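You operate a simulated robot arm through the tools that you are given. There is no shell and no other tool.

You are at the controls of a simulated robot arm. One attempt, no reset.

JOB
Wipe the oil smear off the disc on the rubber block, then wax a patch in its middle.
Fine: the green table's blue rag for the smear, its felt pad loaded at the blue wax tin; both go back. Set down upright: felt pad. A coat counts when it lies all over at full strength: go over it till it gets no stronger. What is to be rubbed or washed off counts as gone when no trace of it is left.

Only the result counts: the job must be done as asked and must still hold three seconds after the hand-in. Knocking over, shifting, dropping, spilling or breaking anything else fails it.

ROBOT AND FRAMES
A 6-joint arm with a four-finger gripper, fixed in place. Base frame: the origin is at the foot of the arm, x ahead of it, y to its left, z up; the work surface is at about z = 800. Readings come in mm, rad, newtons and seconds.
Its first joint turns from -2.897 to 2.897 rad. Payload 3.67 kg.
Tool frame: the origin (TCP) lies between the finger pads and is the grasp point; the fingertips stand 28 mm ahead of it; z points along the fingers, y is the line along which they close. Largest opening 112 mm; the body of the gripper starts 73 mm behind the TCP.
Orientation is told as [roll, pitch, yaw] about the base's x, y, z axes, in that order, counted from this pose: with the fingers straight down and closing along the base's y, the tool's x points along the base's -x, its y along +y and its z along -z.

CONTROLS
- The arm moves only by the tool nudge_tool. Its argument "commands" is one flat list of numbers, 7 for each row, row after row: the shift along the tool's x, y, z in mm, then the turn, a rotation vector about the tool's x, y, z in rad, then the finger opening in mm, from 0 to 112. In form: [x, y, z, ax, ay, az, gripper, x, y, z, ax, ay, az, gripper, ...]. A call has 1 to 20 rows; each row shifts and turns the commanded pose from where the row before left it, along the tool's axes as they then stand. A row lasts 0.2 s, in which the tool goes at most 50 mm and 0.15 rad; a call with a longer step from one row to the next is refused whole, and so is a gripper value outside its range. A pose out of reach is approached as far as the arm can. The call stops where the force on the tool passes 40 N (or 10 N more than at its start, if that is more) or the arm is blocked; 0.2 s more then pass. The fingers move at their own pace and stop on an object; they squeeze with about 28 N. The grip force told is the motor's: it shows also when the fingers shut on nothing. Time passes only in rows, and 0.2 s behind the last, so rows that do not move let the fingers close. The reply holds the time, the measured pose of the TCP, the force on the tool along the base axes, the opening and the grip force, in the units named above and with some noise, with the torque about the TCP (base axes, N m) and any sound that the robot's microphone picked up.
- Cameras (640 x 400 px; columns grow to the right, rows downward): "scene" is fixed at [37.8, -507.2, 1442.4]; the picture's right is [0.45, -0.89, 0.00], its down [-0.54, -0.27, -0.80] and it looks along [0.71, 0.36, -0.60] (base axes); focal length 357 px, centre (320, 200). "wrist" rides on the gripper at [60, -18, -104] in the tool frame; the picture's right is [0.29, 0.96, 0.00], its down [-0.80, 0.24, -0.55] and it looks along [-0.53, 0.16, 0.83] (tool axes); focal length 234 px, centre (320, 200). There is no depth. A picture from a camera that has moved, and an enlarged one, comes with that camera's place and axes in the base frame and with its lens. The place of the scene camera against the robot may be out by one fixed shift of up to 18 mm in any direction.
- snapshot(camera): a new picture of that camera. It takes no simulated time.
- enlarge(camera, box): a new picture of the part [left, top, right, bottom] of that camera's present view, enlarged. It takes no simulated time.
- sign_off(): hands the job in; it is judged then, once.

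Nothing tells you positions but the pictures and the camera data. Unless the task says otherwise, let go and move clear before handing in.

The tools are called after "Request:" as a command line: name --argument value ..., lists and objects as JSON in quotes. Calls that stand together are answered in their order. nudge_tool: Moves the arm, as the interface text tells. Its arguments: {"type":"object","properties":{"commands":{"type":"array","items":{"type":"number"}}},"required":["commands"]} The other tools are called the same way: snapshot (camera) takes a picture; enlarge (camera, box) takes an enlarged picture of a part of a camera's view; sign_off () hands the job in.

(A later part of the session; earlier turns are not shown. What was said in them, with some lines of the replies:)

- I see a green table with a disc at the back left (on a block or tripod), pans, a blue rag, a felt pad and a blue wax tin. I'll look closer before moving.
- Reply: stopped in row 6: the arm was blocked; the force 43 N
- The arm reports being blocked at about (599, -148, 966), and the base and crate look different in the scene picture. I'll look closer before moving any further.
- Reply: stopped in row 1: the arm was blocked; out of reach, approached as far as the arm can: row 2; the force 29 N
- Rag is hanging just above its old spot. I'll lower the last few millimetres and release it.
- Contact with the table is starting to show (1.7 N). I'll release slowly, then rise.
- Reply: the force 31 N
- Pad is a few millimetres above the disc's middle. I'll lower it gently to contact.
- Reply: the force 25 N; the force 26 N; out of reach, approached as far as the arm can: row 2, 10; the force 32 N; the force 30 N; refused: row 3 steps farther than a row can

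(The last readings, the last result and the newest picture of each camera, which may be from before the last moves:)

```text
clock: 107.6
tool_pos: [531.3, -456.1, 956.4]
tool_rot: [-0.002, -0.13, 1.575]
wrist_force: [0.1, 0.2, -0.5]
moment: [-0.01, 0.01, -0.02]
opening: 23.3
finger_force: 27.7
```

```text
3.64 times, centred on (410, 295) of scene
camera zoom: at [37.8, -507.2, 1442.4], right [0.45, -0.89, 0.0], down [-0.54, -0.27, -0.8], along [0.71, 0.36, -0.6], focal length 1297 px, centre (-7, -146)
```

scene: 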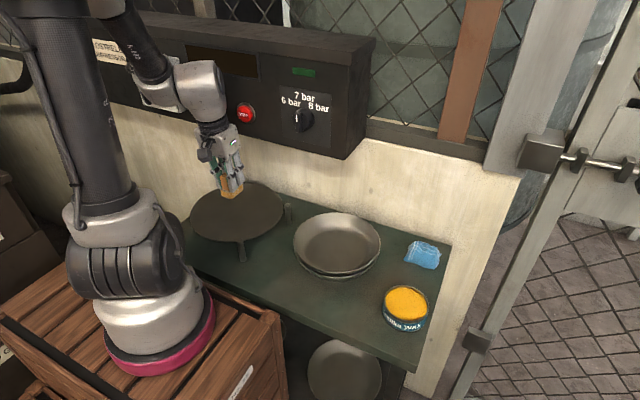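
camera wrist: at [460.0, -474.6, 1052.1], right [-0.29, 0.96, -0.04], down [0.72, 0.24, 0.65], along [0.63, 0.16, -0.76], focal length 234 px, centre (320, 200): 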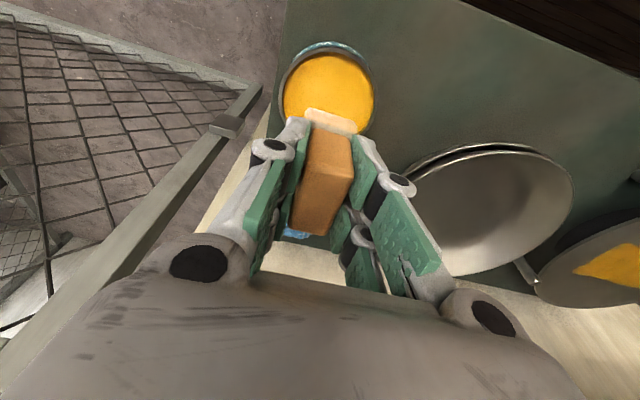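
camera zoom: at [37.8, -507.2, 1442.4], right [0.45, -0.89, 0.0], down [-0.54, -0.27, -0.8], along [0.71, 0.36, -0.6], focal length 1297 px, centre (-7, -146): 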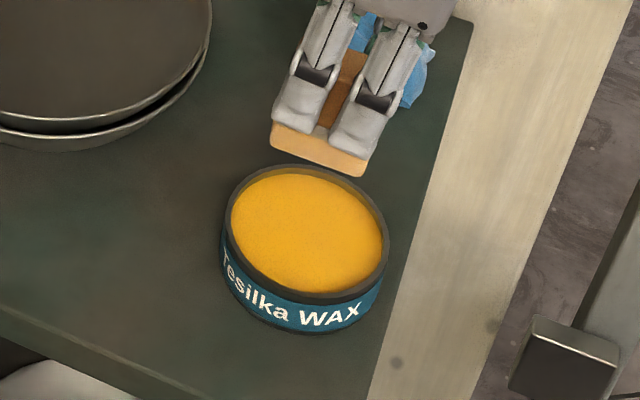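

Request:
nudge_tool --commands '[-39.42, -4.42, 5.15, 0, 0, 0, 0, -39.42, -4.42, 5.15, 0, 0, 0, 0, -39.42, -4.42, 5.15, 0, 0, 0, 0, -39.42, -4.42, 5.15, 0, 0, 0, 0, -39.42, -4.42, 5.15, 0, 0, 0, 0, -39.42, -4.42, 5.15, 0, 0, 0, 0, -39.42, -4.42, 5.15, 0, 0, 0, 0, -39.42, -4.42, 5.15, 0, 0, 0, 0, -39.42, -4.42, 5.15, 0, 0, 0, 0, -39.42, -4.42, 5.15, 0, 0, 0, 0, -39.42, -4.42, 5.15, 0, 0, 0, 0, -39.42, -4.42, 5.15, 0, 0, 0, 0, 3.9, 0, 29.7, 0, 0, 0, 0, 2.3, 0, 17.8, 0, 0, 0, 0]'

Request:
snapshot --camera "wrist"

Request:
enlarge --camera "scene" --box '[130, 40, 290, 240]'

```text
clock: 110.6
tool_pos: [583.6, 19.8, 907.9]
tool_rot: [0.002, -0.131, 1.571]
wrist_force: [0.1, -0.9, -0.3]
moment: [0.03, 0.01, -0.02]
opening: 23.4
finger_force: 27.8
```

```text
taken
camera wrist: at [602.9, -51.8, 1003.2], right [-0.96, -0.29, -0.04], down [-0.24, 0.72, 0.65], along [-0.16, 0.63, -0.76], focal length 234 px, centre (320, 200)
```

wrist: 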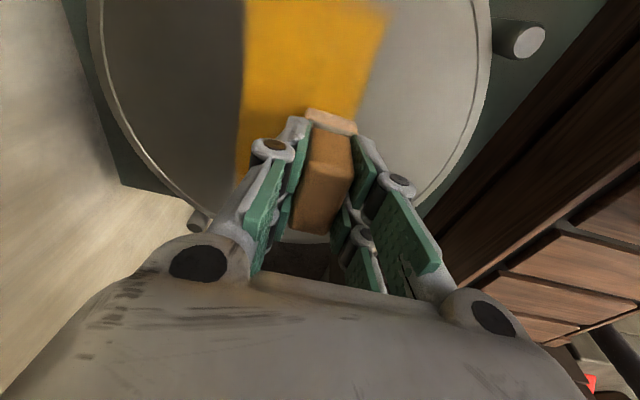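

```text
2.00 times, centred on (210, 140) of scene
camera zoom: at [37.8, -507.2, 1442.4], right [0.45, -0.89, 0.0], down [-0.54, -0.27, -0.8], along [0.71, 0.36, -0.6], focal length 714 px, centre (540, 320)
```

zoom: 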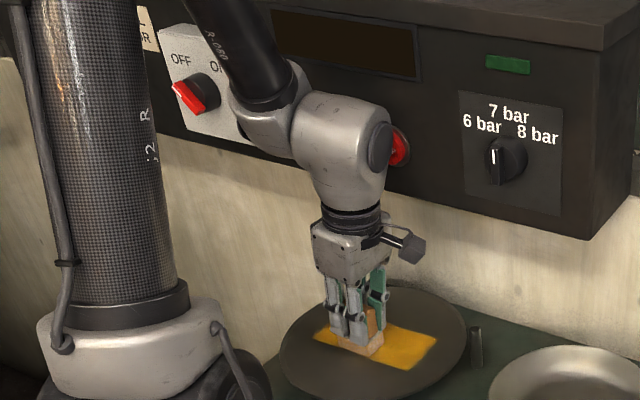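

Request:
nudge_tool --commands '[0.26, 0, 2, 0, 0, 0, 0, 0.13, 0, 1, 0, 0, 0, 0]'

```text
clock: 111.2
tool_pos: [583.4, 21.7, 905.3]
tool_rot: [0.0, -0.129, 1.572]
wrist_force: [-0.7, 0.0, -0.8]
moment: [-0.01, 0.01, 0.01]
opening: 23.6
finger_force: 28.2
```

Request:
nudge_tool --commands '[0.13, 0, 1, 0, 0, 0, 0]'

```text
clock: 111.6
tool_pos: [583.2, 20.3, 904.7]
tool_rot: [0.0, -0.13, 1.571]
wrist_force: [-0.9, -1.2, 12.7]
moment: [-0.34, 0.06, -0.03]
opening: 23.6
finger_force: 28.0
```

Request:
nudge_tool --commands '[-12.89, 0, 1.685, 0, 0, 0, 0, -12.89, 0, 1.685, 0, 0, 0, 0, -12.89, 0, 1.685, 0, 0, 0, 0, -12.89, 0, 1.685, 0, 0, 0, 0, 12.89, 0, -1.685, 0, 0, 0, 0, 12.89, 0, -1.685, 0, 0, 0, 0, 12.89, 0, -1.685, 0, 0, 0, 0, 12.89, 0, -1.685, 0, 0, 0, 0, 12.89, 0, -1.685, 0, 0, 0, 0, 12.89, 0, -1.685, 0, 0, 0, 0, 12.89, 0, -1.685, 0, 0, 0, 0, 12.89, 0, -1.685, 0, 0, 0, 0, -12.89, 0, 1.685, 0, 0, 0, 0, -12.89, 0, 1.685, 0, 0, 0, 0, -12.89, 0, 1.685, 0, 0, 0, 0, -12.89, 0, 1.685, 0, 0, 0, 0]'

Request:
enlarge --camera "scene" --box '[180, 160, 300, 260]'

Request:
enlarge --camera "wrist" --box '[170, 0, 490, 200]'

```text
clock: 115.0
tool_pos: [583.3, 19.4, 905.1]
tool_rot: [-0.003, -0.13, 1.573]
wrist_force: [1.1, -10.1, 29.3]
moment: [-0.88, -0.01, 0.0]
opening: 23.4
finger_force: 28.0
```

```text
4.00 times, centred on (240, 210) of scene
camera zoom: at [37.8, -507.2, 1442.4], right [0.45, -0.89, 0.0], down [-0.54, -0.27, -0.8], along [0.71, 0.36, -0.6], focal length 1427 px, centre (640, 160)
```

zoom: 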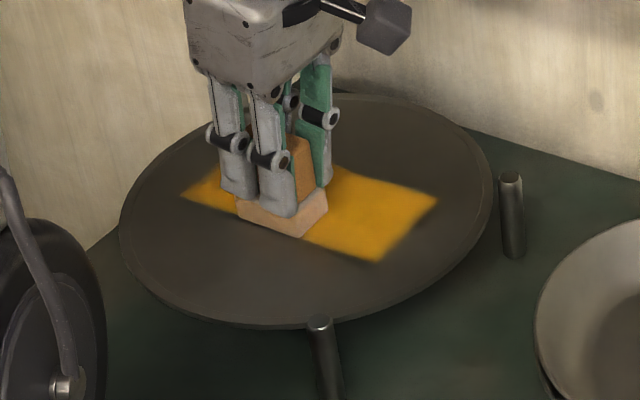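

```text
2.00 times, centred on (330, 100) of wrist
camera zoom: at [602.3, -51.7, 999.3], right [-0.96, -0.29, -0.04], down [-0.24, 0.72, 0.65], along [-0.16, 0.63, -0.76], focal length 468 px, centre (300, 400)
```

zoom: 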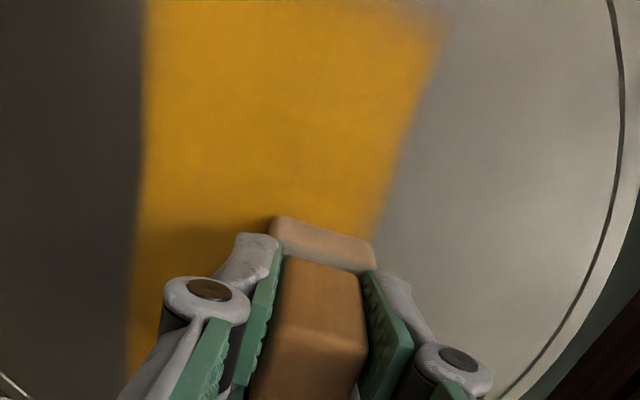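

Request:
nudge_tool --commands '[-3.2, 0, -24.8, 0, 0, 0, 0, -3.2, -10, -24.8, 0, 0, 0, 0, 0, -12, 0, 0, 0, 0, 0, 0, 0, 0, 0.0185, 0, 0.1416, 0, 0, 0, 0, 0.0185, 0, 0.1416, 0, 0, 0, 0, 0.0185, 0, 0.1416, 0, 0, 0, 0, 0.0185, 0, 0.1416, 0, 0, 0, 0, 0.0185, 0, 0.1416, 0, 0, 0, 0, 0.0185, 0, 0.1416, 0, 0, 0, 0, 0.0185, 0, 0.1416, 0, 0, 0, 0, 0.0185, 0, 0.1416, 0, 0, 0, 0, 0.0185, 0, 0.1416, 0, 0, 0, 0, 0.0185, 0, 0.1416, 0, 0, 0, 0, 0.0185, 0, 0.1416, 0]'

Request:
enlarge --camera "scene" --box '[180, 160, 300, 260]'

```text
clock: 118.0
tool_pos: [605.9, 21.0, 954.2]
tool_rot: [0.001, -0.131, -0.002]
wrist_force: [0.3, -0.5, -1.5]
moment: [0.02, -0.03, 0.0]
opening: 23.2
finger_force: 27.7
```

```text
4.00 times, centred on (240, 210) of scene
camera zoom: at [37.8, -507.2, 1442.4], right [0.45, -0.89, 0.0], down [-0.54, -0.27, -0.8], along [0.71, 0.36, -0.6], focal length 1427 px, centre (640, 160)
```

zoom: 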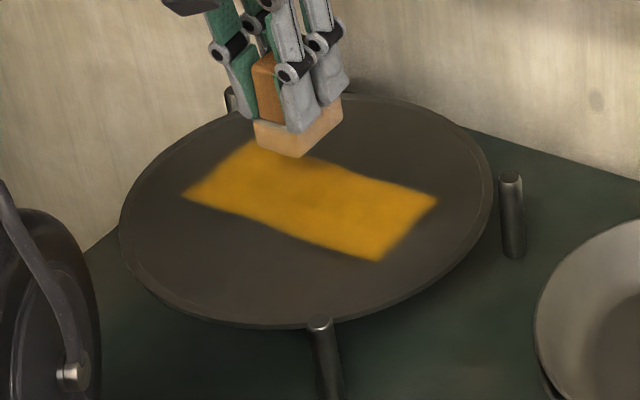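

Request:
nudge_tool --commands '[-5.95, -30.5, 23.95, 0, 0, 0, 0, -5.95, -30.5, 23.95, 0, 0, 0, 0, 0.26, 0, 2, 0, 0, 0, 0]'

```text
clock: 118.8
tool_pos: [623.8, -40.4, 906.8]
tool_rot: [0.0, -0.129, 0.003]
wrist_force: [0.6, -0.5, -0.5]
moment: [0.02, -0.03, 0.03]
opening: 23.2
finger_force: 28.3
```

Request:
nudge_tool --commands '[0.2, 0, 1.4, 0, 0, 0, 0]'

```text
clock: 119.2
tool_pos: [623.4, -40.4, 905.4]
tool_rot: [0.0, -0.128, 0.002]
wrist_force: [0.1, 0.1, -1.6]
moment: [0.01, 0.0, 0.01]
opening: 23.3
finger_force: 28.2
```

Request:
nudge_tool --commands '[0.13, 0, 0.9, 0, 0, 0, 0]'

```text
clock: 119.6
tool_pos: [624.1, -40.4, 904.7]
tool_rot: [0.001, -0.132, 0.002]
wrist_force: [-3.0, 1.1, 17.1]
moment: [0.06, 0.56, -0.02]
opening: 23.5
finger_force: 27.6
```

Request:
nudge_tool --commands '[0, -5, -0.2, 0, 0, 0, 0, 0, 13, 0, 0, 0, 0, 0, 0, 13, 0, 0, 0, 0, 0, 0, 13, 0, 0, 0, 0, 0, 0, 13, 0, 0, 0, 0, 0, 0, 13, 0, 0, 0, 0, 0, 0, 13, 0, 0, 0, 0, 0, 0, 13, 0, 0, 0, 0, 0, 0, 13, 0, 0, 0, 0, 0, 0, 13, 0, 0, 0, 0, 0, 0, 13, 0, 0, 0, 0, 0, 0, 3, 0.3, 0, 0, 0, 0, 0, -13, 0, 0, 0, 0, 0, 0, -13, 0, 0, 0, 0, 0, 0, -13, 0, 0, 0, 0, 0, 0, -13, 0, 0, 0, 0, 0, 0, -13, 0, 0, 0, 0, 0, 0, -13, 0, 0, 0, 0, 0, 0, -13, 0, 0, 0, 0, 0, 0, -13, 0, 0, 0, 0, 0]'

Request:
nudge_tool --commands '[0, -13, 0, 0, 0, 0, 0, 0, -13, 0, 0, 0, 0, 0, 0, 13, 0, 0, 0, 0, 0, 0, 13, 0, 0, 0, 0, 0, -3.4, 0, -25.8, 0, 0, 0, 0, -3.4, 0, -25.8, 0, 0, 0, 0]'

Request:
enlarge --camera "scene" --box '[180, 160, 300, 260]'

Request:
enlarge --camera "wrist" --box '[170, 0, 490, 200]'

```text
clock: 123.8
tool_pos: [624.3, -15.3, 904.3]
tool_rot: [-0.001, -0.131, 0.002]
wrist_force: [0.8, 8.7, 25.3]
moment: [0.33, 0.32, -0.12]
opening: 23.7
finger_force: 27.7
```

```text
clock: 125.2
tool_pos: [624.2, -14.9, 955.9]
tool_rot: [-0.002, -0.127, 0.001]
wrist_force: [0.1, 0.1, 0.4]
moment: [-0.04, -0.02, -0.02]
opening: 23.2
finger_force: 28.2
```

```text
4.00 times, centred on (240, 210) of scene
camera zoom: at [37.8, -507.2, 1442.4], right [0.45, -0.89, 0.0], down [-0.54, -0.27, -0.8], along [0.71, 0.36, -0.6], focal length 1427 px, centre (640, 160)
```

zoom: 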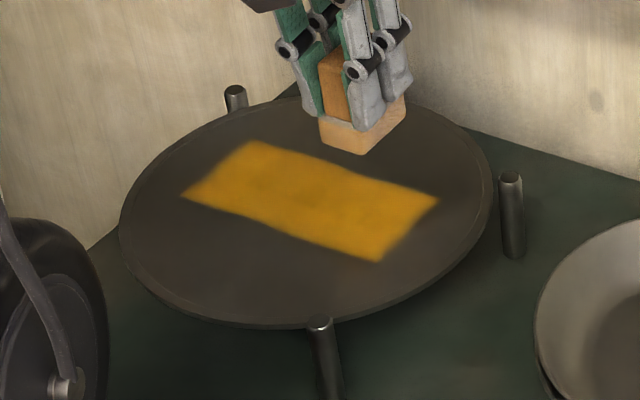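

```text
2.00 times, centred on (330, 100) of wrist
camera zoom: at [552.0, -32.7, 1051.0], right [-0.29, 0.96, -0.04], down [0.72, 0.24, 0.65], along [0.63, 0.16, -0.76], focal length 468 px, centre (300, 400)
```

zoom: 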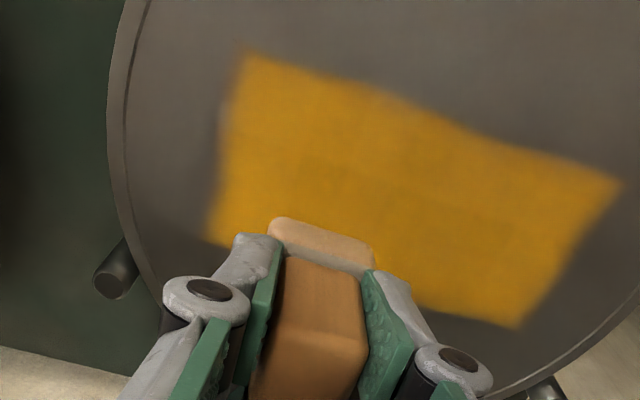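

Request:
nudge_tool --commands '[11.9, -40, -1.56, 0, 0, 0, 0, 11.9, -40, -1.56, 0, 0, 0, 0, 0, -40, 0, 0, 0, 0, 0, 0, -40, 0, 0, 0, 0, 0, 0, -40, 0, 0, 0, 0, 0, 0, -40, 0, 0, 0, 0, 0, 0, -40, 0, 0, 0, 0, 0, 0, -40, 0, 0, 0, 0, 0, 0, -40, 0, 0, 0, 0, 0, 0, -40, 0, 0, 0, 0, 0, 0, -40, 0, 0, 0, 0, 0]'

Request:
nudge_tool --commands '[0, 0, 0, -0.0185, 0, -0.1416, 0, 0, 0, 0, -0.0185, 0, -0.1416, 0, 0, 0, 0, -0.0185, 0, -0.1416, 0, 0, 0, 0, -0.0185, 0, -0.1416, 0, 0, 0, 0, -0.0185, 0, -0.1416, 0, 0, 0, 0, -0.0185, 0, -0.1416, 0, 0, 0, 0, -0.0185, 0, -0.1416, 0, 0, 0, 0, -0.0185, 0, -0.1416, 0, 0, 0, 0, -0.0185, 0, -0.1416, 0, 0, 0, 0, -0.0185, 0, -0.1416, 0, 0, 0, 0, -0.0185, 0, -0.1416, 0]'

Request:
snapshot --camera "wrist"

Request:
snapshot --camera "scene"

```text
clock: 127.6
tool_pos: [600.3, -454.0, 955.5]
tool_rot: [-0.001, -0.129, 0.002]
wrist_force: [-0.6, 0.1, 0.0]
moment: [-0.04, 0.03, -0.01]
opening: 23.5
finger_force: 27.8
```

```text
clock: 130.0
tool_pos: [601.7, -455.9, 956.6]
tool_rot: [0.0, -0.129, 1.574]
wrist_force: [-0.1, 0.1, -0.7]
moment: [-0.03, -0.02, 0.02]
opening: 23.4
finger_force: 27.9
```

```text
taken
camera wrist: at [620.0, -528.4, 1051.1], right [-0.96, -0.29, -0.04], down [-0.24, 0.72, 0.65], along [-0.16, 0.63, -0.76], focal length 234 px, centre (320, 200)
```

wrist: 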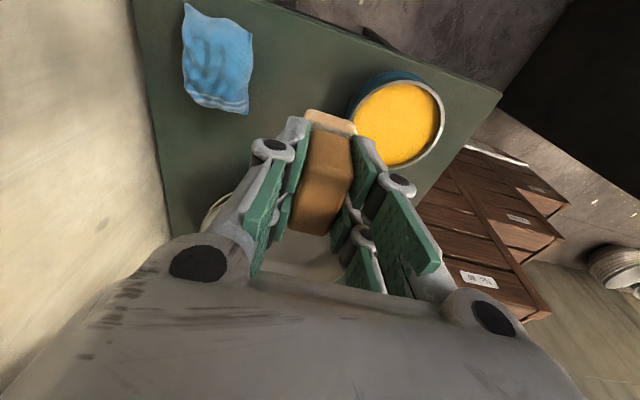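

```text
taken
```

scene: 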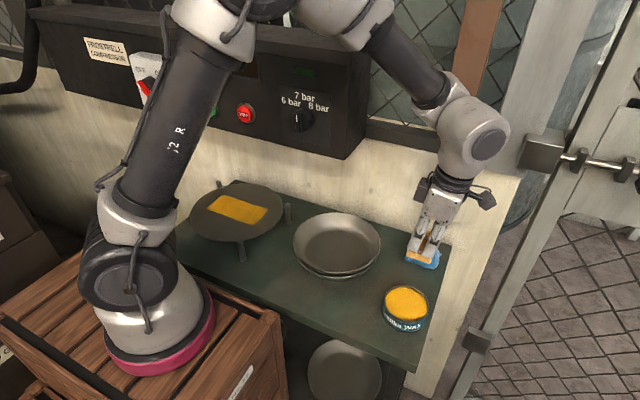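

Request:
nudge_tool --commands '[0, -12.5, 0, 0, 0, 0, 0, 0, -13, 0, 0, 0, 0, 0, 5.2, 0, 39.7, 0, 0, 0, 0, 5.2, 0, 39.7, 0, 0, 0, 0, 2.2, 0, 16.9, 0, 0, 0, 0]'

Request:
enlarge --camera "scene" --box '[370, 210, 470, 310]'

Request:
enlarge --camera "wrist" --box '[120, 0, 440, 200]'

```text
clock: 131.2
tool_pos: [627.0, -454.4, 859.0]
tool_rot: [0.001, -0.13, 1.572]
wrist_force: [-0.1, -0.4, -0.2]
moment: [0.0, 0.0, -0.02]
opening: 23.7
finger_force: 28.2
```

```text
4.00 times, centred on (420, 260) of scene
camera zoom: at [37.8, -507.2, 1442.4], right [0.45, -0.89, 0.0], down [-0.54, -0.27, -0.8], along [0.71, 0.36, -0.6], focal length 1427 px, centre (-80, -40)
```

zoom: 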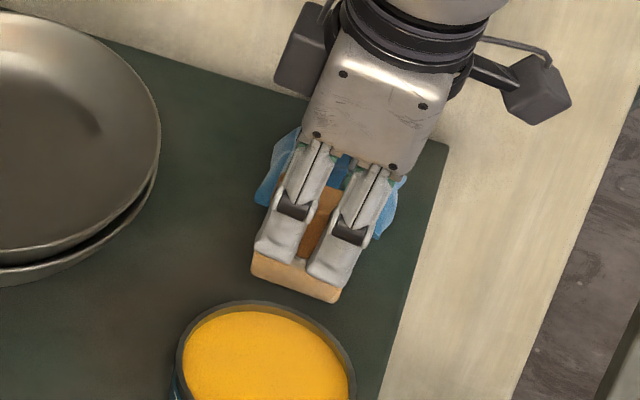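

```text
2.00 times, centred on (280, 100) of wrist
camera zoom: at [646.3, -527.6, 954.3], right [-0.96, -0.29, -0.04], down [-0.24, 0.72, 0.65], along [-0.16, 0.63, -0.76], focal length 468 px, centre (400, 400)
```

zoom: 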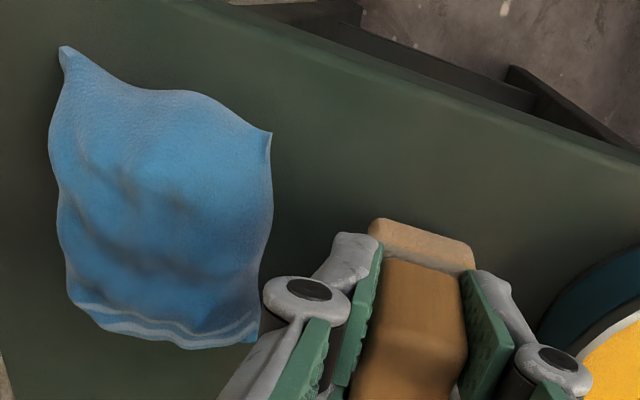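

Request:
nudge_tool --commands '[0.26, 0, 2, 0, 0, 0, 0, 0.13, 0, 1, 0, 0, 0, 0, 0.13, 0, 1, 0, 0, 0, 0]'

```text
clock: 132.0
tool_pos: [625.7, -455.6, 855.0]
tool_rot: [0.001, -0.129, 1.573]
wrist_force: [-0.1, -0.2, -0.1]
moment: [0.03, -0.01, -0.03]
opening: 23.2
finger_force: 27.6
```

Request:
nudge_tool --commands '[0.13, 0, 1, 0, 0, 0, 0]'

```text
clock: 132.4
tool_pos: [627.0, -456.2, 855.3]
tool_rot: [-0.001, -0.129, 1.571]
wrist_force: [0.1, -0.1, -0.8]
moment: [-0.01, 0.02, 0.01]
opening: 23.7
finger_force: 28.2
```

Request:
nudge_tool --commands '[0.13, 0, 1, 0, 0, 0, 0]'

```text
clock: 132.8
tool_pos: [627.7, -456.9, 853.3]
tool_rot: [0.001, -0.13, 1.572]
wrist_force: [0.6, -0.9, -1.3]
moment: [-0.02, 0.0, 0.0]
opening: 23.5
finger_force: 27.6
```

Request:
nudge_tool --commands '[0.1, 0, 0.7, 0, 0, 0, 0]'

```text
clock: 133.2
tool_pos: [626.6, -456.2, 850.2]
tool_rot: [0.0, -0.128, 1.573]
wrist_force: [-0.1, 0.5, -0.3]
moment: [0.01, 0.02, 0.01]
opening: 23.6
finger_force: 27.9
```

Request:
nudge_tool --commands '[0.1, 0, 0.7, 0, 0, 0, 0]'

```text
clock: 133.6
tool_pos: [626.0, -456.0, 851.8]
tool_rot: [0.002, -0.128, 1.573]
wrist_force: [0.5, -0.5, 4.0]
moment: [-0.14, -0.05, 0.03]
opening: 23.7
finger_force: 27.9
```

Request:
nudge_tool --commands '[0, 0, 0, 0, 0, 0, 27, 0, 0, 0, 0, 0, 0, 34, 0, 0, 0, 0, 0, 0, 44, 0, 0, 0, 0, 0, 0, 48, 0, 0, 0, 0, 0, 0, 48]'

Request:
enlarge --camera "scene" --box '[370, 210, 470, 310]'

Request:
enlarge --camera "wrist" --box '[200, 60, 440, 260]'

```text
clock: 134.8
tool_pos: [625.6, -455.6, 851.4]
tool_rot: [-0.001, -0.13, 1.572]
wrist_force: [0.3, 0.3, 0.1]
moment: [0.03, 0.02, 0.01]
opening: 48.1
finger_force: 0.0
```

```text
4.00 times, centred on (420, 260) of scene
camera zoom: at [37.8, -507.2, 1442.4], right [0.45, -0.89, 0.0], down [-0.54, -0.27, -0.8], along [0.71, 0.36, -0.6], focal length 1427 px, centre (-80, -40)
```

zoom: 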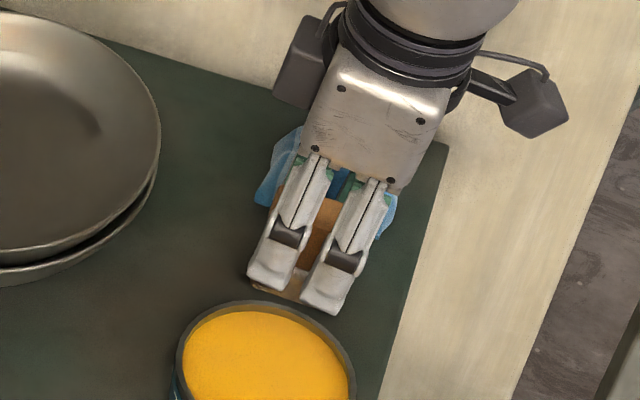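

```text
2.00 times, centred on (320, 160) of wrist
camera zoom: at [645.2, -528.4, 946.4], right [-0.96, -0.29, -0.04], down [-0.24, 0.72, 0.65], along [-0.16, 0.63, -0.76], focal length 468 px, centre (320, 280)
```

zoom: 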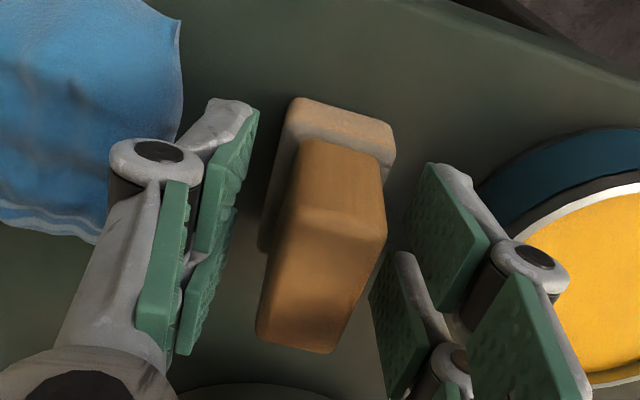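

Request:
nudge_tool --commands '[-1.3, 0, -9.9, 0, 0, 0, 48, -3.9, 0, -29.7, 0, 0, 0, 48, -5.2, 0, -39.7, 0, 0, 0, 48, -5.2, 0, -39.7, 0, 0, 0, 48, 0, 30, -20, 0, 0.065, 0, 60, 0, 30, -20, 0, 0.065, 0, 60, 0, 30, -20, 0, 0, 0, 60]'

Request:
snapshot --camera "scene"

Request:
enlarge --camera "scene" --box '[370, 210, 470, 340]'

Request:
enlarge --camera "scene" --box '[180, 160, 300, 260]'

Request:
snapshot --camera "wrist"

```text
clock: 136.4
tool_pos: [535.3, -459.5, 1029.9]
tool_rot: [0.001, 0.001, 1.573]
wrist_force: [0.5, 0.4, -0.6]
moment: [0.01, 0.01, -0.01]
opening: 60.2
finger_force: 0.1
```

```text
taken
```

scene: 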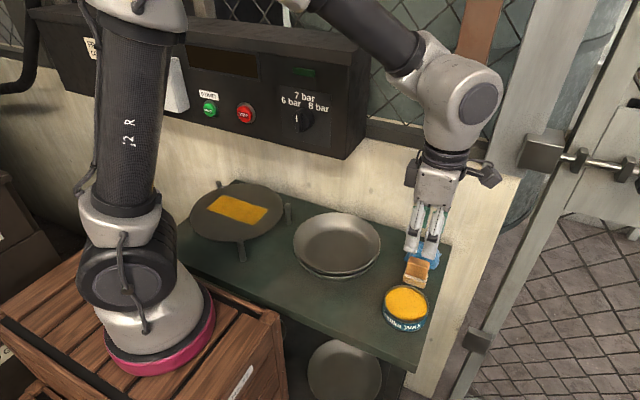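

```text
3.08 times, centred on (420, 275) of scene
camera zoom: at [37.8, -507.2, 1442.4], right [0.45, -0.89, 0.0], down [-0.54, -0.27, -0.8], along [0.71, 0.36, -0.6], focal length 1098 px, centre (12, -31)
```

zoom: 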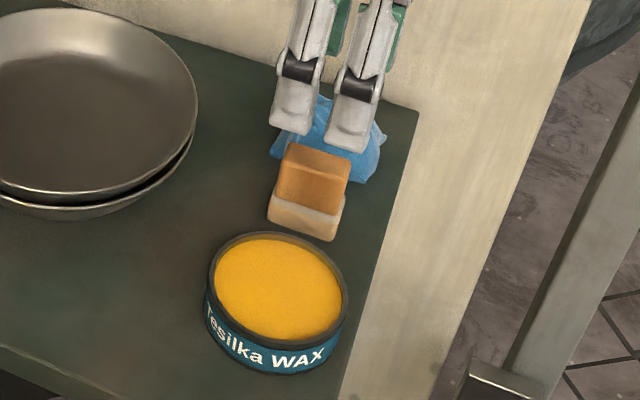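

```text
4.00 times, centred on (240, 210) of scene
camera zoom: at [37.8, -507.2, 1442.4], right [0.45, -0.89, 0.0], down [-0.54, -0.27, -0.8], along [0.71, 0.36, -0.6], focal length 1427 px, centre (640, 160)
```

zoom: 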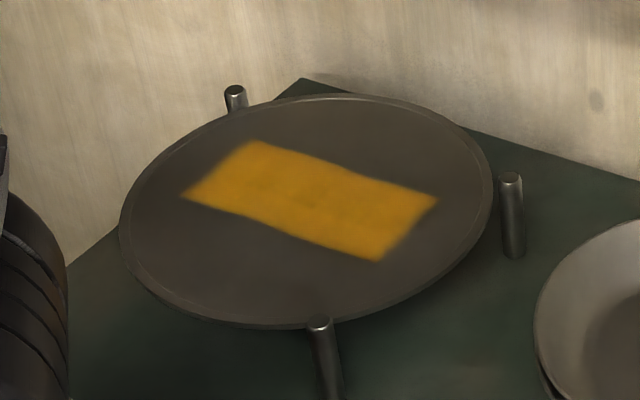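

```text
taken
camera wrist: at [554.9, -518.8, 1134.6], right [-0.96, -0.29, 0.0], down [-0.24, 0.8, 0.55], along [-0.16, 0.53, -0.83], focal length 234 px, centre (320, 200)
```

wrist: 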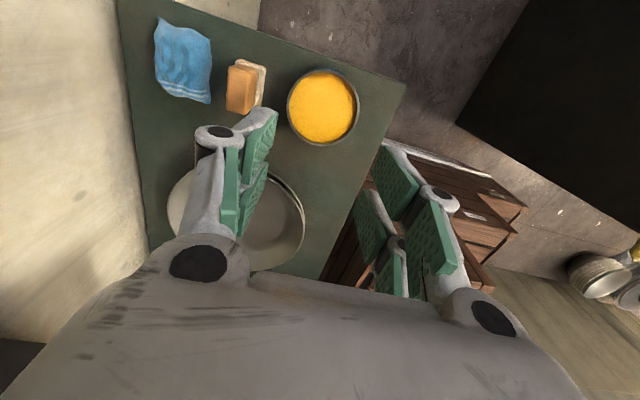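

The disc is clean and carries an even wax patch in its middle. The rag and the upright felt pad are back in place, and the tin and pans haven't moved. The gripper is empty and clear, so I'm handing in the job.

Request:
sign_off

```text
The job is handed in.
```

I wiped the oil smear off the disc and waxed a patch in its middle, then handed the job in. I don't have the verdict.

- **Smear:** No trace of it shows in either camera view, even enlarged.
- **Wax patch:** It is a rectangle of about 74 by 149 mm, centred on the disc. The last passes with a freshly loaded pad made it no stronger.
- **Rag:** It is back on the green table, about 5 mm from where it started.
- **Felt pad:** It stands upright where it was, still tinted with wax.
- **Collision:** While carrying the rag over to the disc, the arm hit something and stopped, most likely the compressor box on the wall. For a moment the crate under the robot appeared to shift, then it went back to where it was. The box's switch, buttons and pressure knob look unchanged, and nothing on the table moved.
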